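You operate a simulated robot arm through the tools that you are given. There is no shell and no other tool. Be economical: measure what you need, move in short steps, check, and stop when the job is done.

Carry out the task below with a simulated robot arm. There is one attempt and no reset: what you move stays moved.

TASK
Fetch the soap bottle and stand it on top of the ball ring.
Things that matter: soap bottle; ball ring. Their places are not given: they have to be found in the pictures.

It is judged by the outcome, as a careful person would: the job done as asked, and still so three seconds after it is handed in. It fails if anything else is knocked over, pushed out of place, dropped, spilled or broken.

THE ROBOT
A 6-joint arm with a two-finger parallel gripper, fixed in place. Base frame: the origin is at the foot of the arm, x ahead of it, y to its left, z up; the work surface is at about z = 0. Lengths are in mm, angles in rad, forces in N, time in s.
With the tool pointing down near the work surface it reaches from about 140 to 580 mm from the base axis. Its first joint turns from -1.152 to 1.152 rad. Payload 2.1 kg.
Tool frame: the origin (TCP) lies between the finger pads and is the grasp point; the fingertips stand 30 mm ahead of it; z points along the fingers, y is the line along which they close. The gripper opens to 94 mm. The fingers are 28 mm wide and 10 mm thick; the gripper's body (50 by 96 mm) begins 55 mm behind the TCP.
Orientation is told as [roll, pitch, yaw] about the base's x, y, z axes, in that order, counted from this pose: with the fingers straight down and closing along the base's y, the tool's x points along the base's -x, its y along +y and its z along -z.

THE INTERFACE
- The arm moves only by the tool play_rows. Its argument "plan" is a list of rows, each a list of 5 numbers: the gripper command, from -1 (shut) to 1 (fully open), values between in proportion, then the shift along the base's x, y, z in mm, then the turn about the base's z in rad. In form: [[hand, dx, dy, dz, twist], ...]. A call has 1 to 10 rows; each row is the pose to reach, as a shift and turn from the pose commanded when the call began. A row lasts 0.2 s, in which the tool goes at most 50 mm and 0.15 rad; a call with a longer step from one row to the next is refused whole, and so is a gripper value outside its range. A pose out of reach is approached as far as the arm can. The call stops where the force on the tool passes 40 N (or 10 N more than at its start, if that is more) or the arm is blocked; 0.2 s more then pass. The fingers move at their own pace (about 72 mm/s each) and stop on an object; they squeeze with about 21 N. The grip force told is the motor's: it shows also when the fingers shut on nothing. Time passes only in rows, and 0.2 s behind the last, so rows that repeat a pose let the fingers close. It gives the time, the measured TCP pose, the force on the tool (base axes), the opening and the grip force at its end, in the units of the frame above (readings bear some noise), and new pictures: "pictures" is both (left out), scene, wrist or none.
- Cameras (640 x 400 px; columns grow to the right, rows downward): "scene" is fixed at [71.2, -384.3, 491.5]; the picture's right is [0.62, -0.79, 0.00], its down [-0.40, -0.31, -0.87] and it looks along [0.68, 0.53, -0.50] (base axes); focal length 347 px, centre (320, 200). "wrist" rides on the gripper at [-37, 0, -58] in the tool frame; the picture's right is [0.00, -1.00, 0.00], its down [0.97, 0.00, -0.24] and it looks along [0.24, 0.00, 0.97] (tool axes); focal length 218 px, centre (320, 200).
- pixel_to_xyz(camera, pixels): for up to 12 pixels [column, row] of the newest picture of that camera ("zoom" is the newest enlarged one), the place [x, y, z] in the base frame of the surface seen there, good to about 2 mm. No time passes.
- enlarge(camera, box): a new picture of the part [left, top, right, bottom] of that camera's present view, enlarged. No time passes.
- close_job(): hands the job in; it is judged then, once.

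Work in short steps. Measure before you move; look again where a grasp or a placing could have gone wrong, and mend it. You have 60 turns and 100 pictures in all, the two below and enlarged ones among them. Open the gripper and draw the arm clear of the work before you hand the job in, unless the task says otherwise; then end with one line.

The tools are called after "Request:" as name(argument=value, ...) on one line, values as JSON. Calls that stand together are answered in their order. play_rows: Moves the arm, as the interface text tells. Its arguments: {"type":"object","properties":{"plan":{"type":"array"},"pictures":{"type":"string","enum":["both","scene","wrist","none"]}},"required":["plan"]} The other tools are called the same way: pixel_to_xyz (camera, pixels) gives the place of the surface under pixels of a picture; enlarge (camera, box) takes an enlarged picture of a part of a camera's view; close_job () hands the job in.

At the start:

```text
time_s: 0.0
position: [264.4, -77.3, 275.6]
tcp_rot: [-0.001, 0.0, 0.0]
wrist_force: [0.3, 1.1, -0.8]
opening: 94.1
grip_force: 0.1
```

scene: 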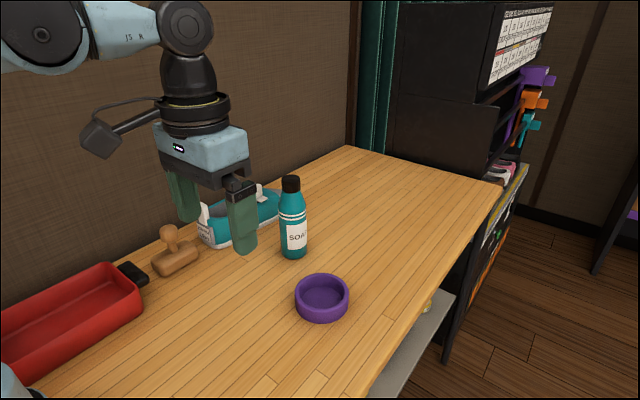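
wrist: 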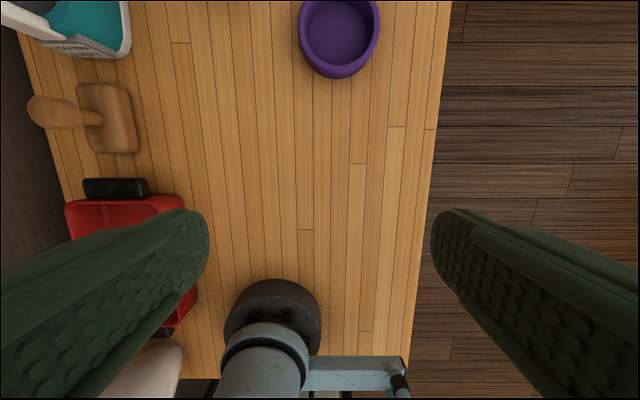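

The soap bottle stands around (293,220) in the scene and the purple ring around (322,298). I'll enlarge that area and measure both.

Request:
enlarge(camera="scene", box=[200, 160, 392, 340])

Request:
pixel_to_xyz(camera="scene", pixels=[[291, 178], [291, 190], [293, 215], [293, 240], [294, 257], [281, 235], [306, 235], [322, 292], [297, 290], [347, 290], [322, 276], [322, 309]])

```text
2.22 times, centred on (296, 250) of scene
```

zoom: 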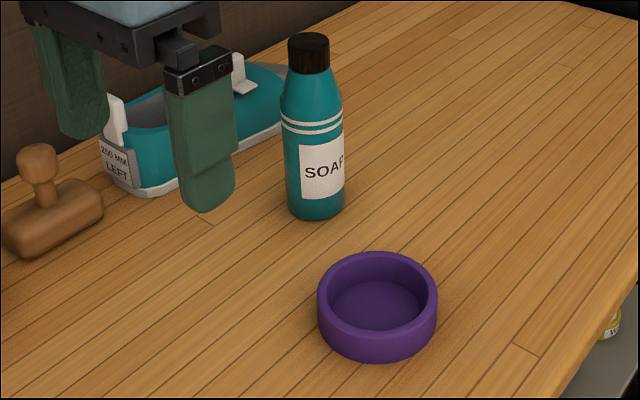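

```text
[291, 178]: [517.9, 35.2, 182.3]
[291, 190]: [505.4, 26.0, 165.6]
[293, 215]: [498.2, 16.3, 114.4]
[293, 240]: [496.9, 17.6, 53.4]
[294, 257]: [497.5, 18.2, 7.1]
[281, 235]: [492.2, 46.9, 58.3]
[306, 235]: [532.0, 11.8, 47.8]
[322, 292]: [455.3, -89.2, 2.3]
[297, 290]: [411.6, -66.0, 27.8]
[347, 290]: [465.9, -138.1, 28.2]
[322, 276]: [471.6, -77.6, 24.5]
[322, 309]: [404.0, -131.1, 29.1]
```

The ring looks like a shallow dish. I'll measure its rim and interior, and the bottle's outline.

Request:
pixel_to_xyz(camera="zoom", pixels=[[377, 256], [433, 292], [322, 292], [377, 330], [376, 300], [350, 310], [405, 310], [377, 270], [377, 350], [345, 265], [413, 265], [340, 322]])

Request:
pixel_to_xyz(camera="zoom", pixels=[[308, 38], [291, 42], [326, 42], [308, 50], [308, 72], [284, 120], [340, 120], [312, 160], [288, 180], [343, 180], [315, 210], [315, 216]])

Request:
pixel_to_xyz(camera="wrist", pixels=[[302, 20], [376, 20], [338, 71], [338, 60], [338, 30], [320, 45], [355, 45], [338, 10], [310, 20], [368, 20], [308, 52], [368, 55]])

```text
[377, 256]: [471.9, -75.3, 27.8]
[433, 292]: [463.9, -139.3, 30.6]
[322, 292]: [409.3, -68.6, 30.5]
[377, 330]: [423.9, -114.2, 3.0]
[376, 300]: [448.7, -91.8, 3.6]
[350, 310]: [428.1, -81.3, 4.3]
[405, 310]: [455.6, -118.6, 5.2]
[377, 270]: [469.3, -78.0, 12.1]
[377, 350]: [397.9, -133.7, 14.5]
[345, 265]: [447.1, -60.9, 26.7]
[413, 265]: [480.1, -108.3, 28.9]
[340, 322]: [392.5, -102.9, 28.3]
```

```text
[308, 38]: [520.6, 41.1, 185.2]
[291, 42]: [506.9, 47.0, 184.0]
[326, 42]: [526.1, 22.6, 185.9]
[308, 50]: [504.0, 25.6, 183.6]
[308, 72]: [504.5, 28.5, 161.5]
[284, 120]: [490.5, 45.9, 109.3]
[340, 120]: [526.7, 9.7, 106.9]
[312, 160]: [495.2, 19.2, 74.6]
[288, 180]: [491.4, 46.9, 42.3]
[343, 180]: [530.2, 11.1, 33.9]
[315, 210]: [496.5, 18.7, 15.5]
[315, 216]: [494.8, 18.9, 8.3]
```

```text
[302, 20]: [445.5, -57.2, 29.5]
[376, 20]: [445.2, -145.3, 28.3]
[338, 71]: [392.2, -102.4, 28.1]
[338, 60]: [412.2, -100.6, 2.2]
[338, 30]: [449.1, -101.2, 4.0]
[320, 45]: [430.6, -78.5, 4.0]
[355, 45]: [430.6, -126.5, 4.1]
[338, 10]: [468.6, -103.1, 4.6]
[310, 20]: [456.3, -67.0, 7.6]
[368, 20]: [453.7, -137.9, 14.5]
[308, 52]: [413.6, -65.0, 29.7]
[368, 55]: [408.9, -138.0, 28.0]
```

Ring: centre ≈ (437,-102), rim z≈29, floor z≈4, inner radius ≈ 37. Bottle: centre ≈ (515,33), radius ≈ 27, cap top z≈185, cap radius ≈ 16. The bottle fits down into the ring. I'll go above the bottle, staying high.

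Request:
play_rows(plan=[[0.6, 41, 18, 0, 0], [0.6, 83, 36, 0, 0], [0.6, 125, 54, 0, 0], [0.6, 167, 73, 0, 0], [0.6, 209, 91, 0, 0], [0.6, 250, 109, 0, 0], [0.6, 250, 109, 0, 0]])

```text
time_s: 1.6
position: [514.0, 34.0, 274.4]
tcp_rot: [0.001, 0.0, 0.001]
wrist_force: [-0.1, -0.1, -0.2]
opening: 75.0
grip_force: 0.0
```

scene: 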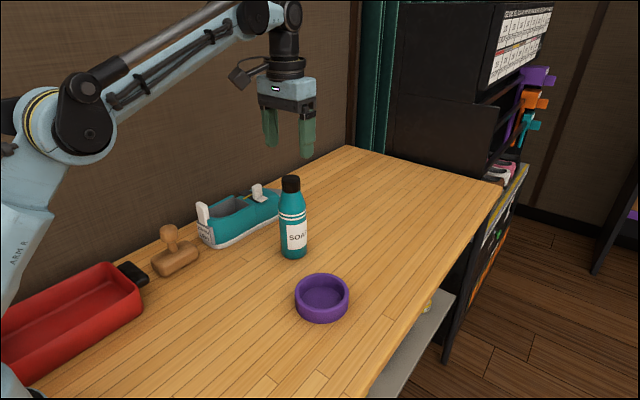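
wrist: 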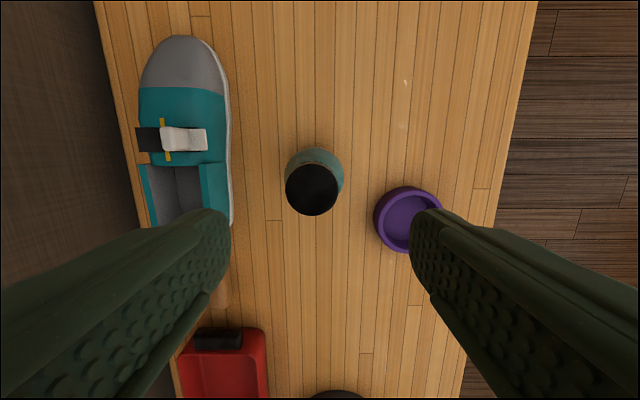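

The cap is at (312,188) in the wrist picture; I'll measure its edges for the exact centre.

Request:
pixel_to_xyz(camera="wrist", pixels=[[312, 188], [288, 188], [336, 188], [312, 165], [312, 212], [344, 175], [286, 172], [316, 149]])

Request:
pixel_to_xyz(camera="scene", pixels=[[291, 192], [291, 196], [291, 200], [291, 204], [291, 208]])

```text
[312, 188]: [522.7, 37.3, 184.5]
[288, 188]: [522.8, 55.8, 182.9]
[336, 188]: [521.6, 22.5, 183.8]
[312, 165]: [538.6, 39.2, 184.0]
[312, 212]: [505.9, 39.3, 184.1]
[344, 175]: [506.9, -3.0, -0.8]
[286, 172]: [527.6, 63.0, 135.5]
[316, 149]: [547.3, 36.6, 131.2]
```

```text
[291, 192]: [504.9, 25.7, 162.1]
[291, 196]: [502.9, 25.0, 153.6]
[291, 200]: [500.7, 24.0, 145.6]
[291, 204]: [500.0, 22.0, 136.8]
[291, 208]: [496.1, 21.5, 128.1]
```

Cap centre ≈ (521,38), radius 16, top 184, shoulder below about 155. I'll centre on it and descend to TCP z≈182 (tips at 152).

Request:
play_rows(plan=[[0.6, 7, 4.5, 0, 0], [0.6, 7, 4.5, -30, 0], [0.6, 7, 4.5, -60, 0], [0.6, 7, 4.5, -80, 0], [0.6, 7, 4.5, -93, 0], [0.6, 7, 4.5, -93, 0]])

```text
time_s: 3.0
position: [520.5, 36.6, 180.7]
tcp_rot: [-0.001, 0.0, 0.0]
wrist_force: [0.7, -0.9, -0.2]
opening: 75.1
grip_force: 0.0
```

scene: 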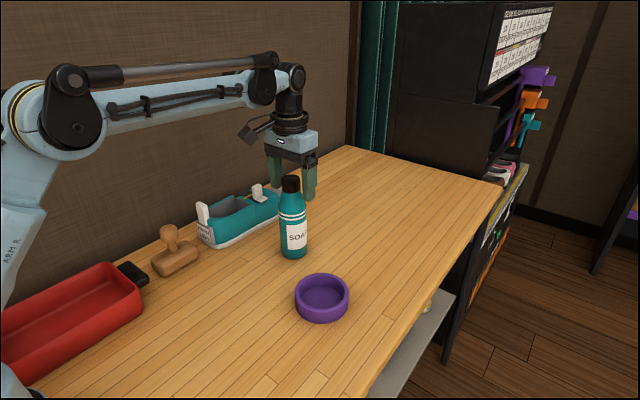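
wrist: 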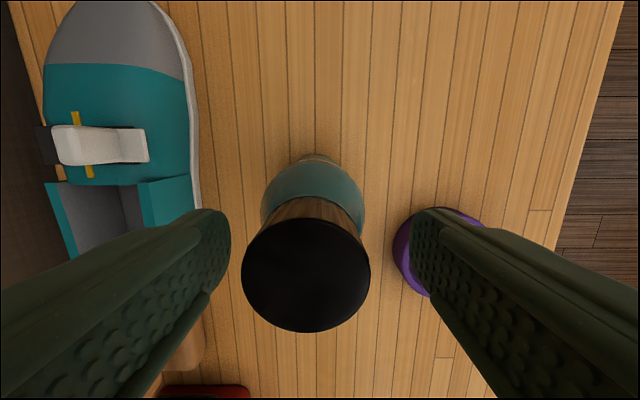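

The cap (centre column 306) is about 3 mm toward +y of the finger midline. I'll shift 3 mm, then close.

Request:
play_rows(plan=[[0.6, 0.5, 3, 0, 0], [0.2, 0.5, 3, 0, 0], [-0.1, 0.5, 3, 0, 0], [-0.4, 0.5, 3, 0, 0], [-1, 0.5, 3, 0, 0], [-1, 0.5, 3, 0, 0], [-1, 0.5, 3, 0, 0]])

```text
time_s: 4.6
position: [520.6, 38.0, 182.0]
tcp_rot: [0.001, 0.0, 0.0]
wrist_force: [-0.4, 0.7, 1.1]
opening: 40.9
grip_force: 20.6
```

scene: 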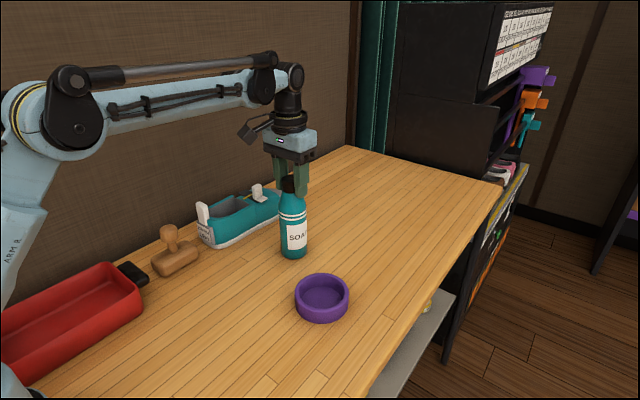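
wrist: 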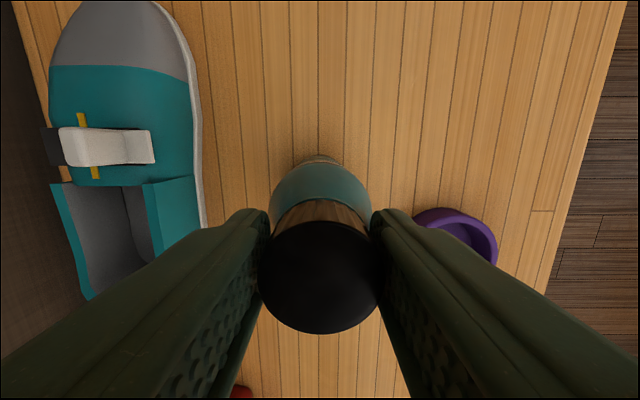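

Opening 40.9 exceeds the cap's ~33, so the tips may be on the shoulder. I'll take a closer look.

Request:
enlarge(camera="scene", box=[250, 140, 346, 200])

Request:
enlarge(camera="wrist", box=[220, 140, 420, 350])

```text
6.67 times, centred on (298, 170) of scene
```

zoom: 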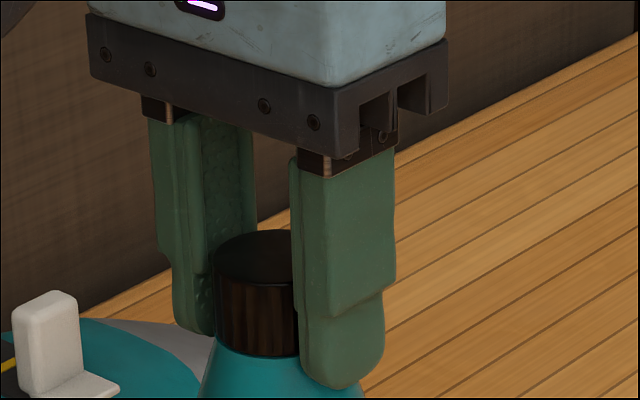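

```text
1.90 times, centred on (320, 245) of wrist
```

zoom: 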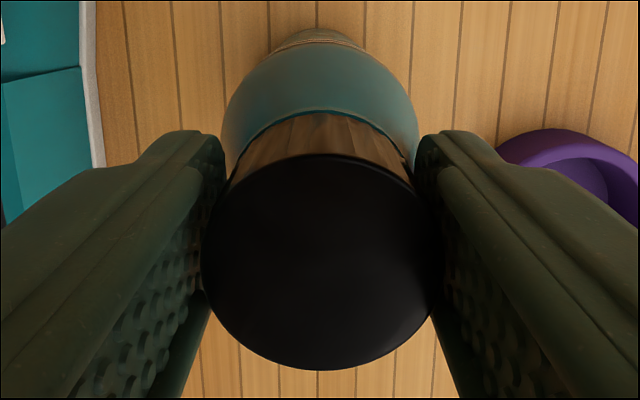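

The tips reach just below the cap onto the shoulder. I'll open a bit, rise 9 mm, and regrip on the cap alone.

Request:
play_rows(plan=[[0.2, 0, 0, 0, 0], [0.2, 0, 0, 0, 0], [0.2, 0, 0, 9, 0], [0.2, 0, 0, 9, 0], [-0.2, 0, 0, 9, 0], [-1, 0, 0, 9, 0], [-1, 0, 0, 9, 0], [-1, 0, 0, 9, 0]], pictures="wrist")

Request:
enlarge(camera="scene", box=[250, 140, 346, 200])

```text
time_s: 6.4
position: [520.7, 40.1, 189.6]
tcp_rot: [0.0, -0.002, 0.002]
wrist_force: [0.1, 1.0, 1.6]
opening: 37.3
grip_force: 21.1
```

wrist: 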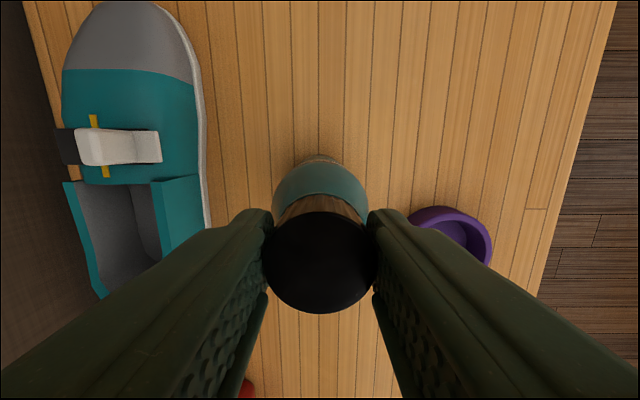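

```text
6.67 times, centred on (298, 170) of scene
```

zoom: 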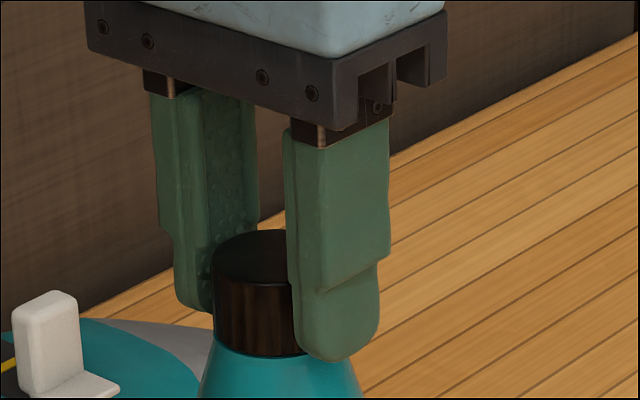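

Better; opening is now 37.3. One more small rise confirms whether it is purely on the cap.

Request:
play_rows(plan=[[0.1, 0, 0, 0, 0], [0.1, 0, 0, 0, 0], [0.1, 0, 0, 5, 0], [0.1, 0, 0, 5, 0], [-0.2, 0, 0, 5, 0], [-1, 0, 0, 5, 0], [-1, 0, 0, 5, 0], [-1, 0, 0, 5, 0]], pictures="none")

Request:
enlarge(camera="scene", box=[250, 140, 346, 200])

```text
time_s: 8.2
position: [520.3, 38.8, 195.1]
tcp_rot: [0.001, -0.001, 0.0]
wrist_force: [0.0, 0.1, 1.0]
opening: 33.7
grip_force: 20.8
```

```text
6.67 times, centred on (298, 170) of scene
```

zoom: 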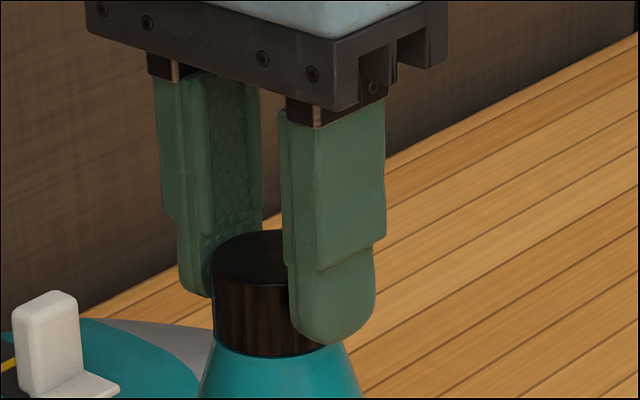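

The opening is now 33.7, matching the cap diameter, so the grip is on the cap's straight sides. I'll lift 50 mm slowly.

Request:
play_rows(plan=[[-1, 0, 0, 5, 0], [-1, 0, 0, 12, 0], [-1, 0, 0, 25, 0], [-1, 0, 0, 38, 0], [-1, 0, 0, 50, 0], [-1, 0, 0, 50, 0]])

```text
time_s: 9.6
position: [520.5, 39.5, 245.5]
tcp_rot: [0.0, -0.001, -0.001]
wrist_force: [-0.1, -0.1, -3.0]
opening: 33.6
grip_force: 21.0
```

scene: 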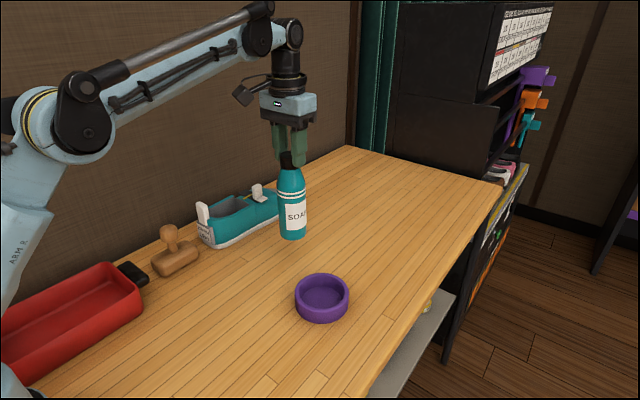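
wrist: 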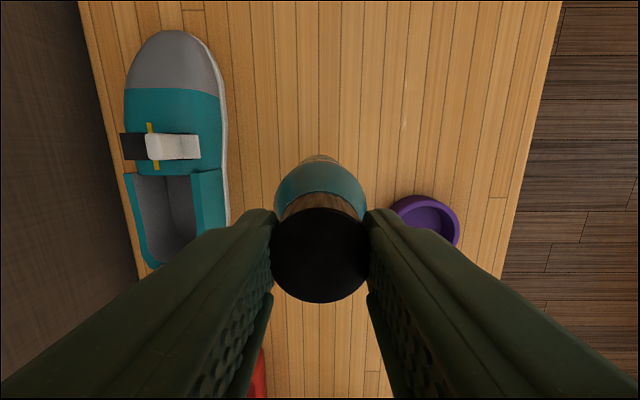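

Bottle held upright (weight ~3 N), bottom about z=50. I'll carry it gently over the ring centre (437,-102.5).

Request:
play_rows(plan=[[-1, -6, -10, 5, 0], [-1, -18, -30, 10, 0], [-1, -32, -55, 10, 0], [-1, -47, -80, 10, 0], [-1, -62, -105, 10, 0], [-1, -74, -126, 10, 0], [-1, -81, -137, 10, 0], [-1, -83.5, -141.5, 10, 0], [-1, -83.5, -141.5, 10, 0], [-1, -83.5, -141.5, 10, 0]])

```text
time_s: 11.8
position: [436.9, -102.1, 255.5]
tcp_rot: [-0.001, 0.001, -0.001]
wrist_force: [0.0, -0.8, -2.3]
opening: 33.8
grip_force: 20.8
```

scene: 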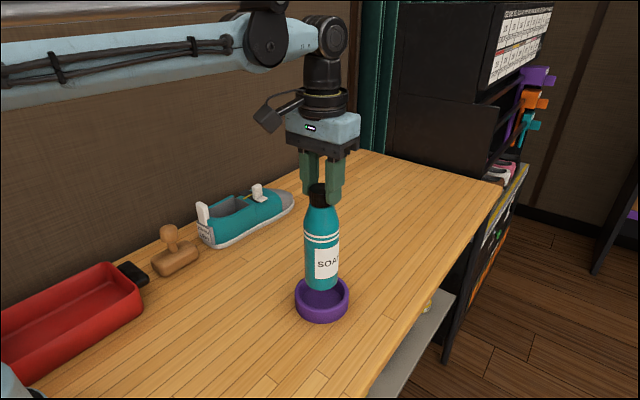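
wrist: 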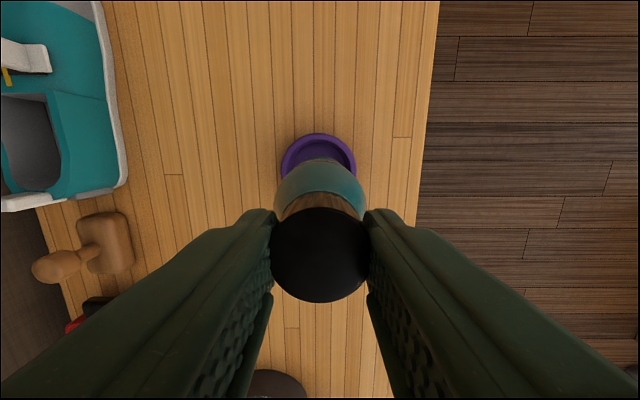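

The bottle is above the ring. I'll check its lower axis and the ring's rim.

Request:
enlarge(camera="scene", box=[272, 240, 372, 330])

Request:
pixel_to_xyz(camera="scene", pixels=[[306, 278], [337, 278], [321, 280], [321, 262], [297, 295], [346, 295], [322, 309], [308, 309], [338, 309]])

Request:
pixel_to_xyz(camera="wrist", pixels=[[284, 163], [353, 163], [318, 136], [295, 142], [342, 142]])

```text
4.44 times, centred on (322, 285) of scene
```

zoom: 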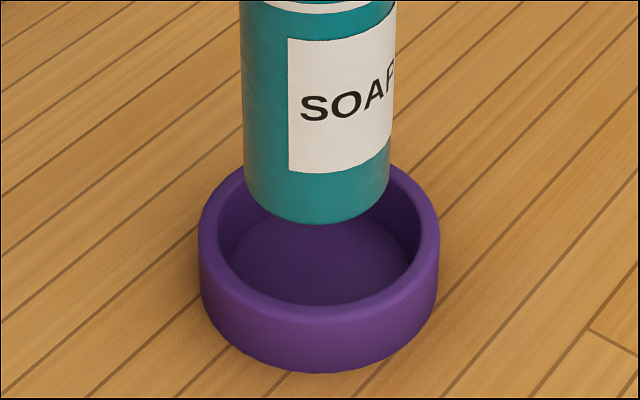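

```text
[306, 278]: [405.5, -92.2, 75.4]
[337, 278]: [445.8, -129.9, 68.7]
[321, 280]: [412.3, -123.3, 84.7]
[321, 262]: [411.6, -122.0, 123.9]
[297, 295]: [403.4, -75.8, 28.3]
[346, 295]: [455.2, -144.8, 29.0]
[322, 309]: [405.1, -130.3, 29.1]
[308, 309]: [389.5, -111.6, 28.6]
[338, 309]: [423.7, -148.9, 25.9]
```

```text
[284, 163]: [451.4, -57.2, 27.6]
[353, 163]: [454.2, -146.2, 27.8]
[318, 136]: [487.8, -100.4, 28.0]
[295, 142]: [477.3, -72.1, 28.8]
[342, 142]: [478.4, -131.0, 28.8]
```

Ring centre ≈ (440,-102); bottle axis ≈ (436.5,-102), with over 10 mm of clearance. I'll nudge +3 mm in x and lower slowly to the floor of the ring.

Request:
play_rows(plan=[[-1, 3, 0, 0, 0], [-1, 3, 0, -10, 0], [-1, 3, 0, -22, 0], [-1, 3, 0, -34, 0], [-1, 3, 0, -43, 0], [-1, 3, 0, -49, 0], [-1, 3, 0, -53, 0], [-1, 3, 0, -53, 0]])

```text
time_s: 13.6
position: [440.0, -102.8, 204.2]
tcp_rot: [-0.001, 0.001, 0.0]
wrist_force: [-0.2, -0.5, -2.2]
opening: 33.9
grip_force: 21.4
```

scene: 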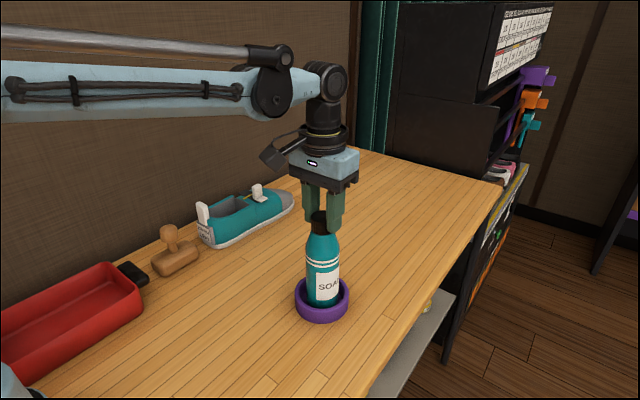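
wrist: 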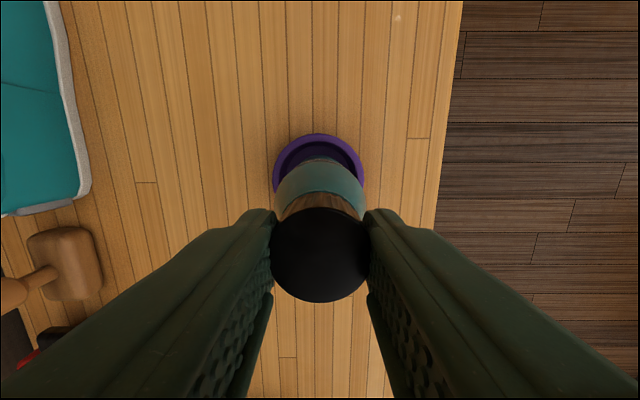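

It is centred inside the ring and still hanging (force -2 N). I'll lower by small amounts until the force changes.

Request:
play_rows(plan=[[-1, 0, 0, -1, 0], [-1, 0, 0, -2, 0], [-1, 0, 0, -3, 0], [-1, 0, 0, -4, 0], [-1, 0, 0, -4, 0]], pictures="none")

```text
time_s: 14.8
position: [439.9, -100.9, 199.0]
tcp_rot: [0.0, 0.0, 0.001]
wrist_force: [-0.3, 0.2, -0.7]
opening: 33.7
grip_force: 21.2
```

Request:
play_rows(plan=[[-1, 0, 0, -0.5, 0], [-1, 0, 0, -1, 0], [-1, 0, 0, -1, 0]], pictures="none")

```text
time_s: 15.6
position: [439.8, -101.2, 199.1]
tcp_rot: [0.0, -0.002, 0.0]
wrist_force: [1.5, 0.2, 6.2]
opening: 34.1
grip_force: 21.1
```

The force has risen to +6 N, so the bottle is resting on the ring's floor. I'll open gently, then rise.

Request:
play_rows(plan=[[-0.2, 0, 0, 0, 0], [0, 0, 0, 0, 0], [0.3, 0, 0, 0, 0], [0.3, 0, 0, 0, 0], [0.3, 0, 0, 15, 0], [0.3, 0, 0, 40, 0], [0.3, 0, 0, 70, 0], [0.3, 0, 0, 100, 0], [0.3, 0, 0, 100, 0]])

```text
time_s: 17.6
position: [439.1, -103.1, 298.3]
tcp_rot: [0.0, 0.0, 0.0]
wrist_force: [-0.6, -0.9, 0.6]
opening: 61.3
grip_force: 0.0
```

scene: 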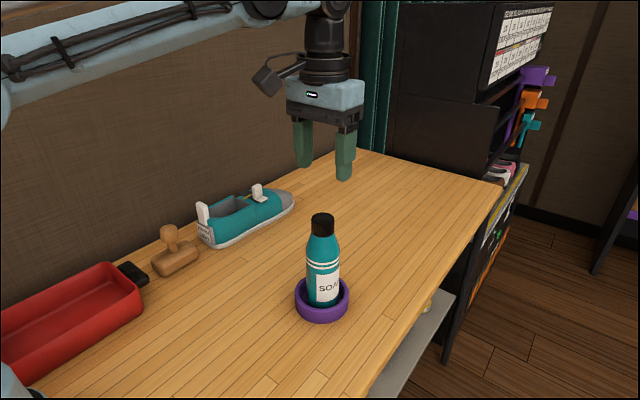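
wrist: 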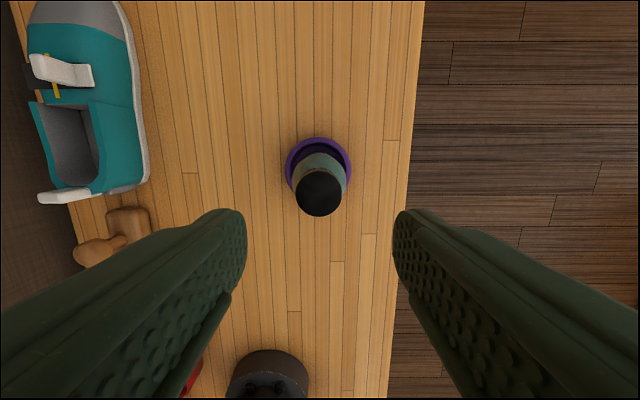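

The bottle stands upright, centred in the ring, and nothing else has moved. I'll draw the arm back and clear, then check.

Request:
play_rows(plan=[[1, -40, 5, 0, 0], [1, -80, 10, 0, 0], [1, -120, 15, 0, 0], [1, -160, 20, 0, 0], [1, -160, 20, 0, 0]], pictures="scene")

```text
time_s: 18.8
position: [280.9, -81.7, 298.1]
tcp_rot: [0.001, 0.001, -0.001]
wrist_force: [-0.2, 0.3, 0.7]
opening: 94.1
grip_force: 0.1
```

scene: 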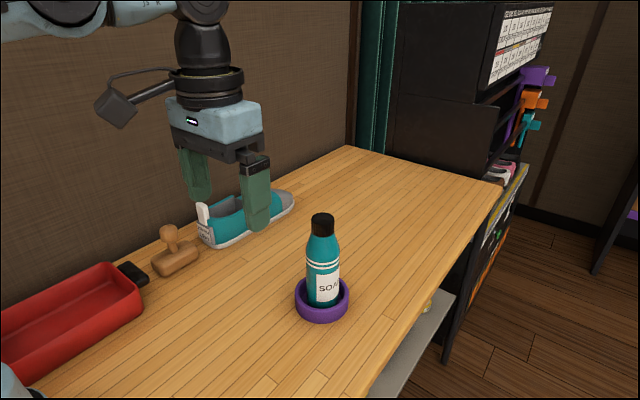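

The bottle still stands in the ring with the arm clear, so I'm handing the job in.

Request:
close_job()

```text
The job is handed in.
```

The soap bottle is standing upright on the ball ring: it is narrower than the opening, so its base rests on the ring's floor inside the rim. Nothing else was moved.
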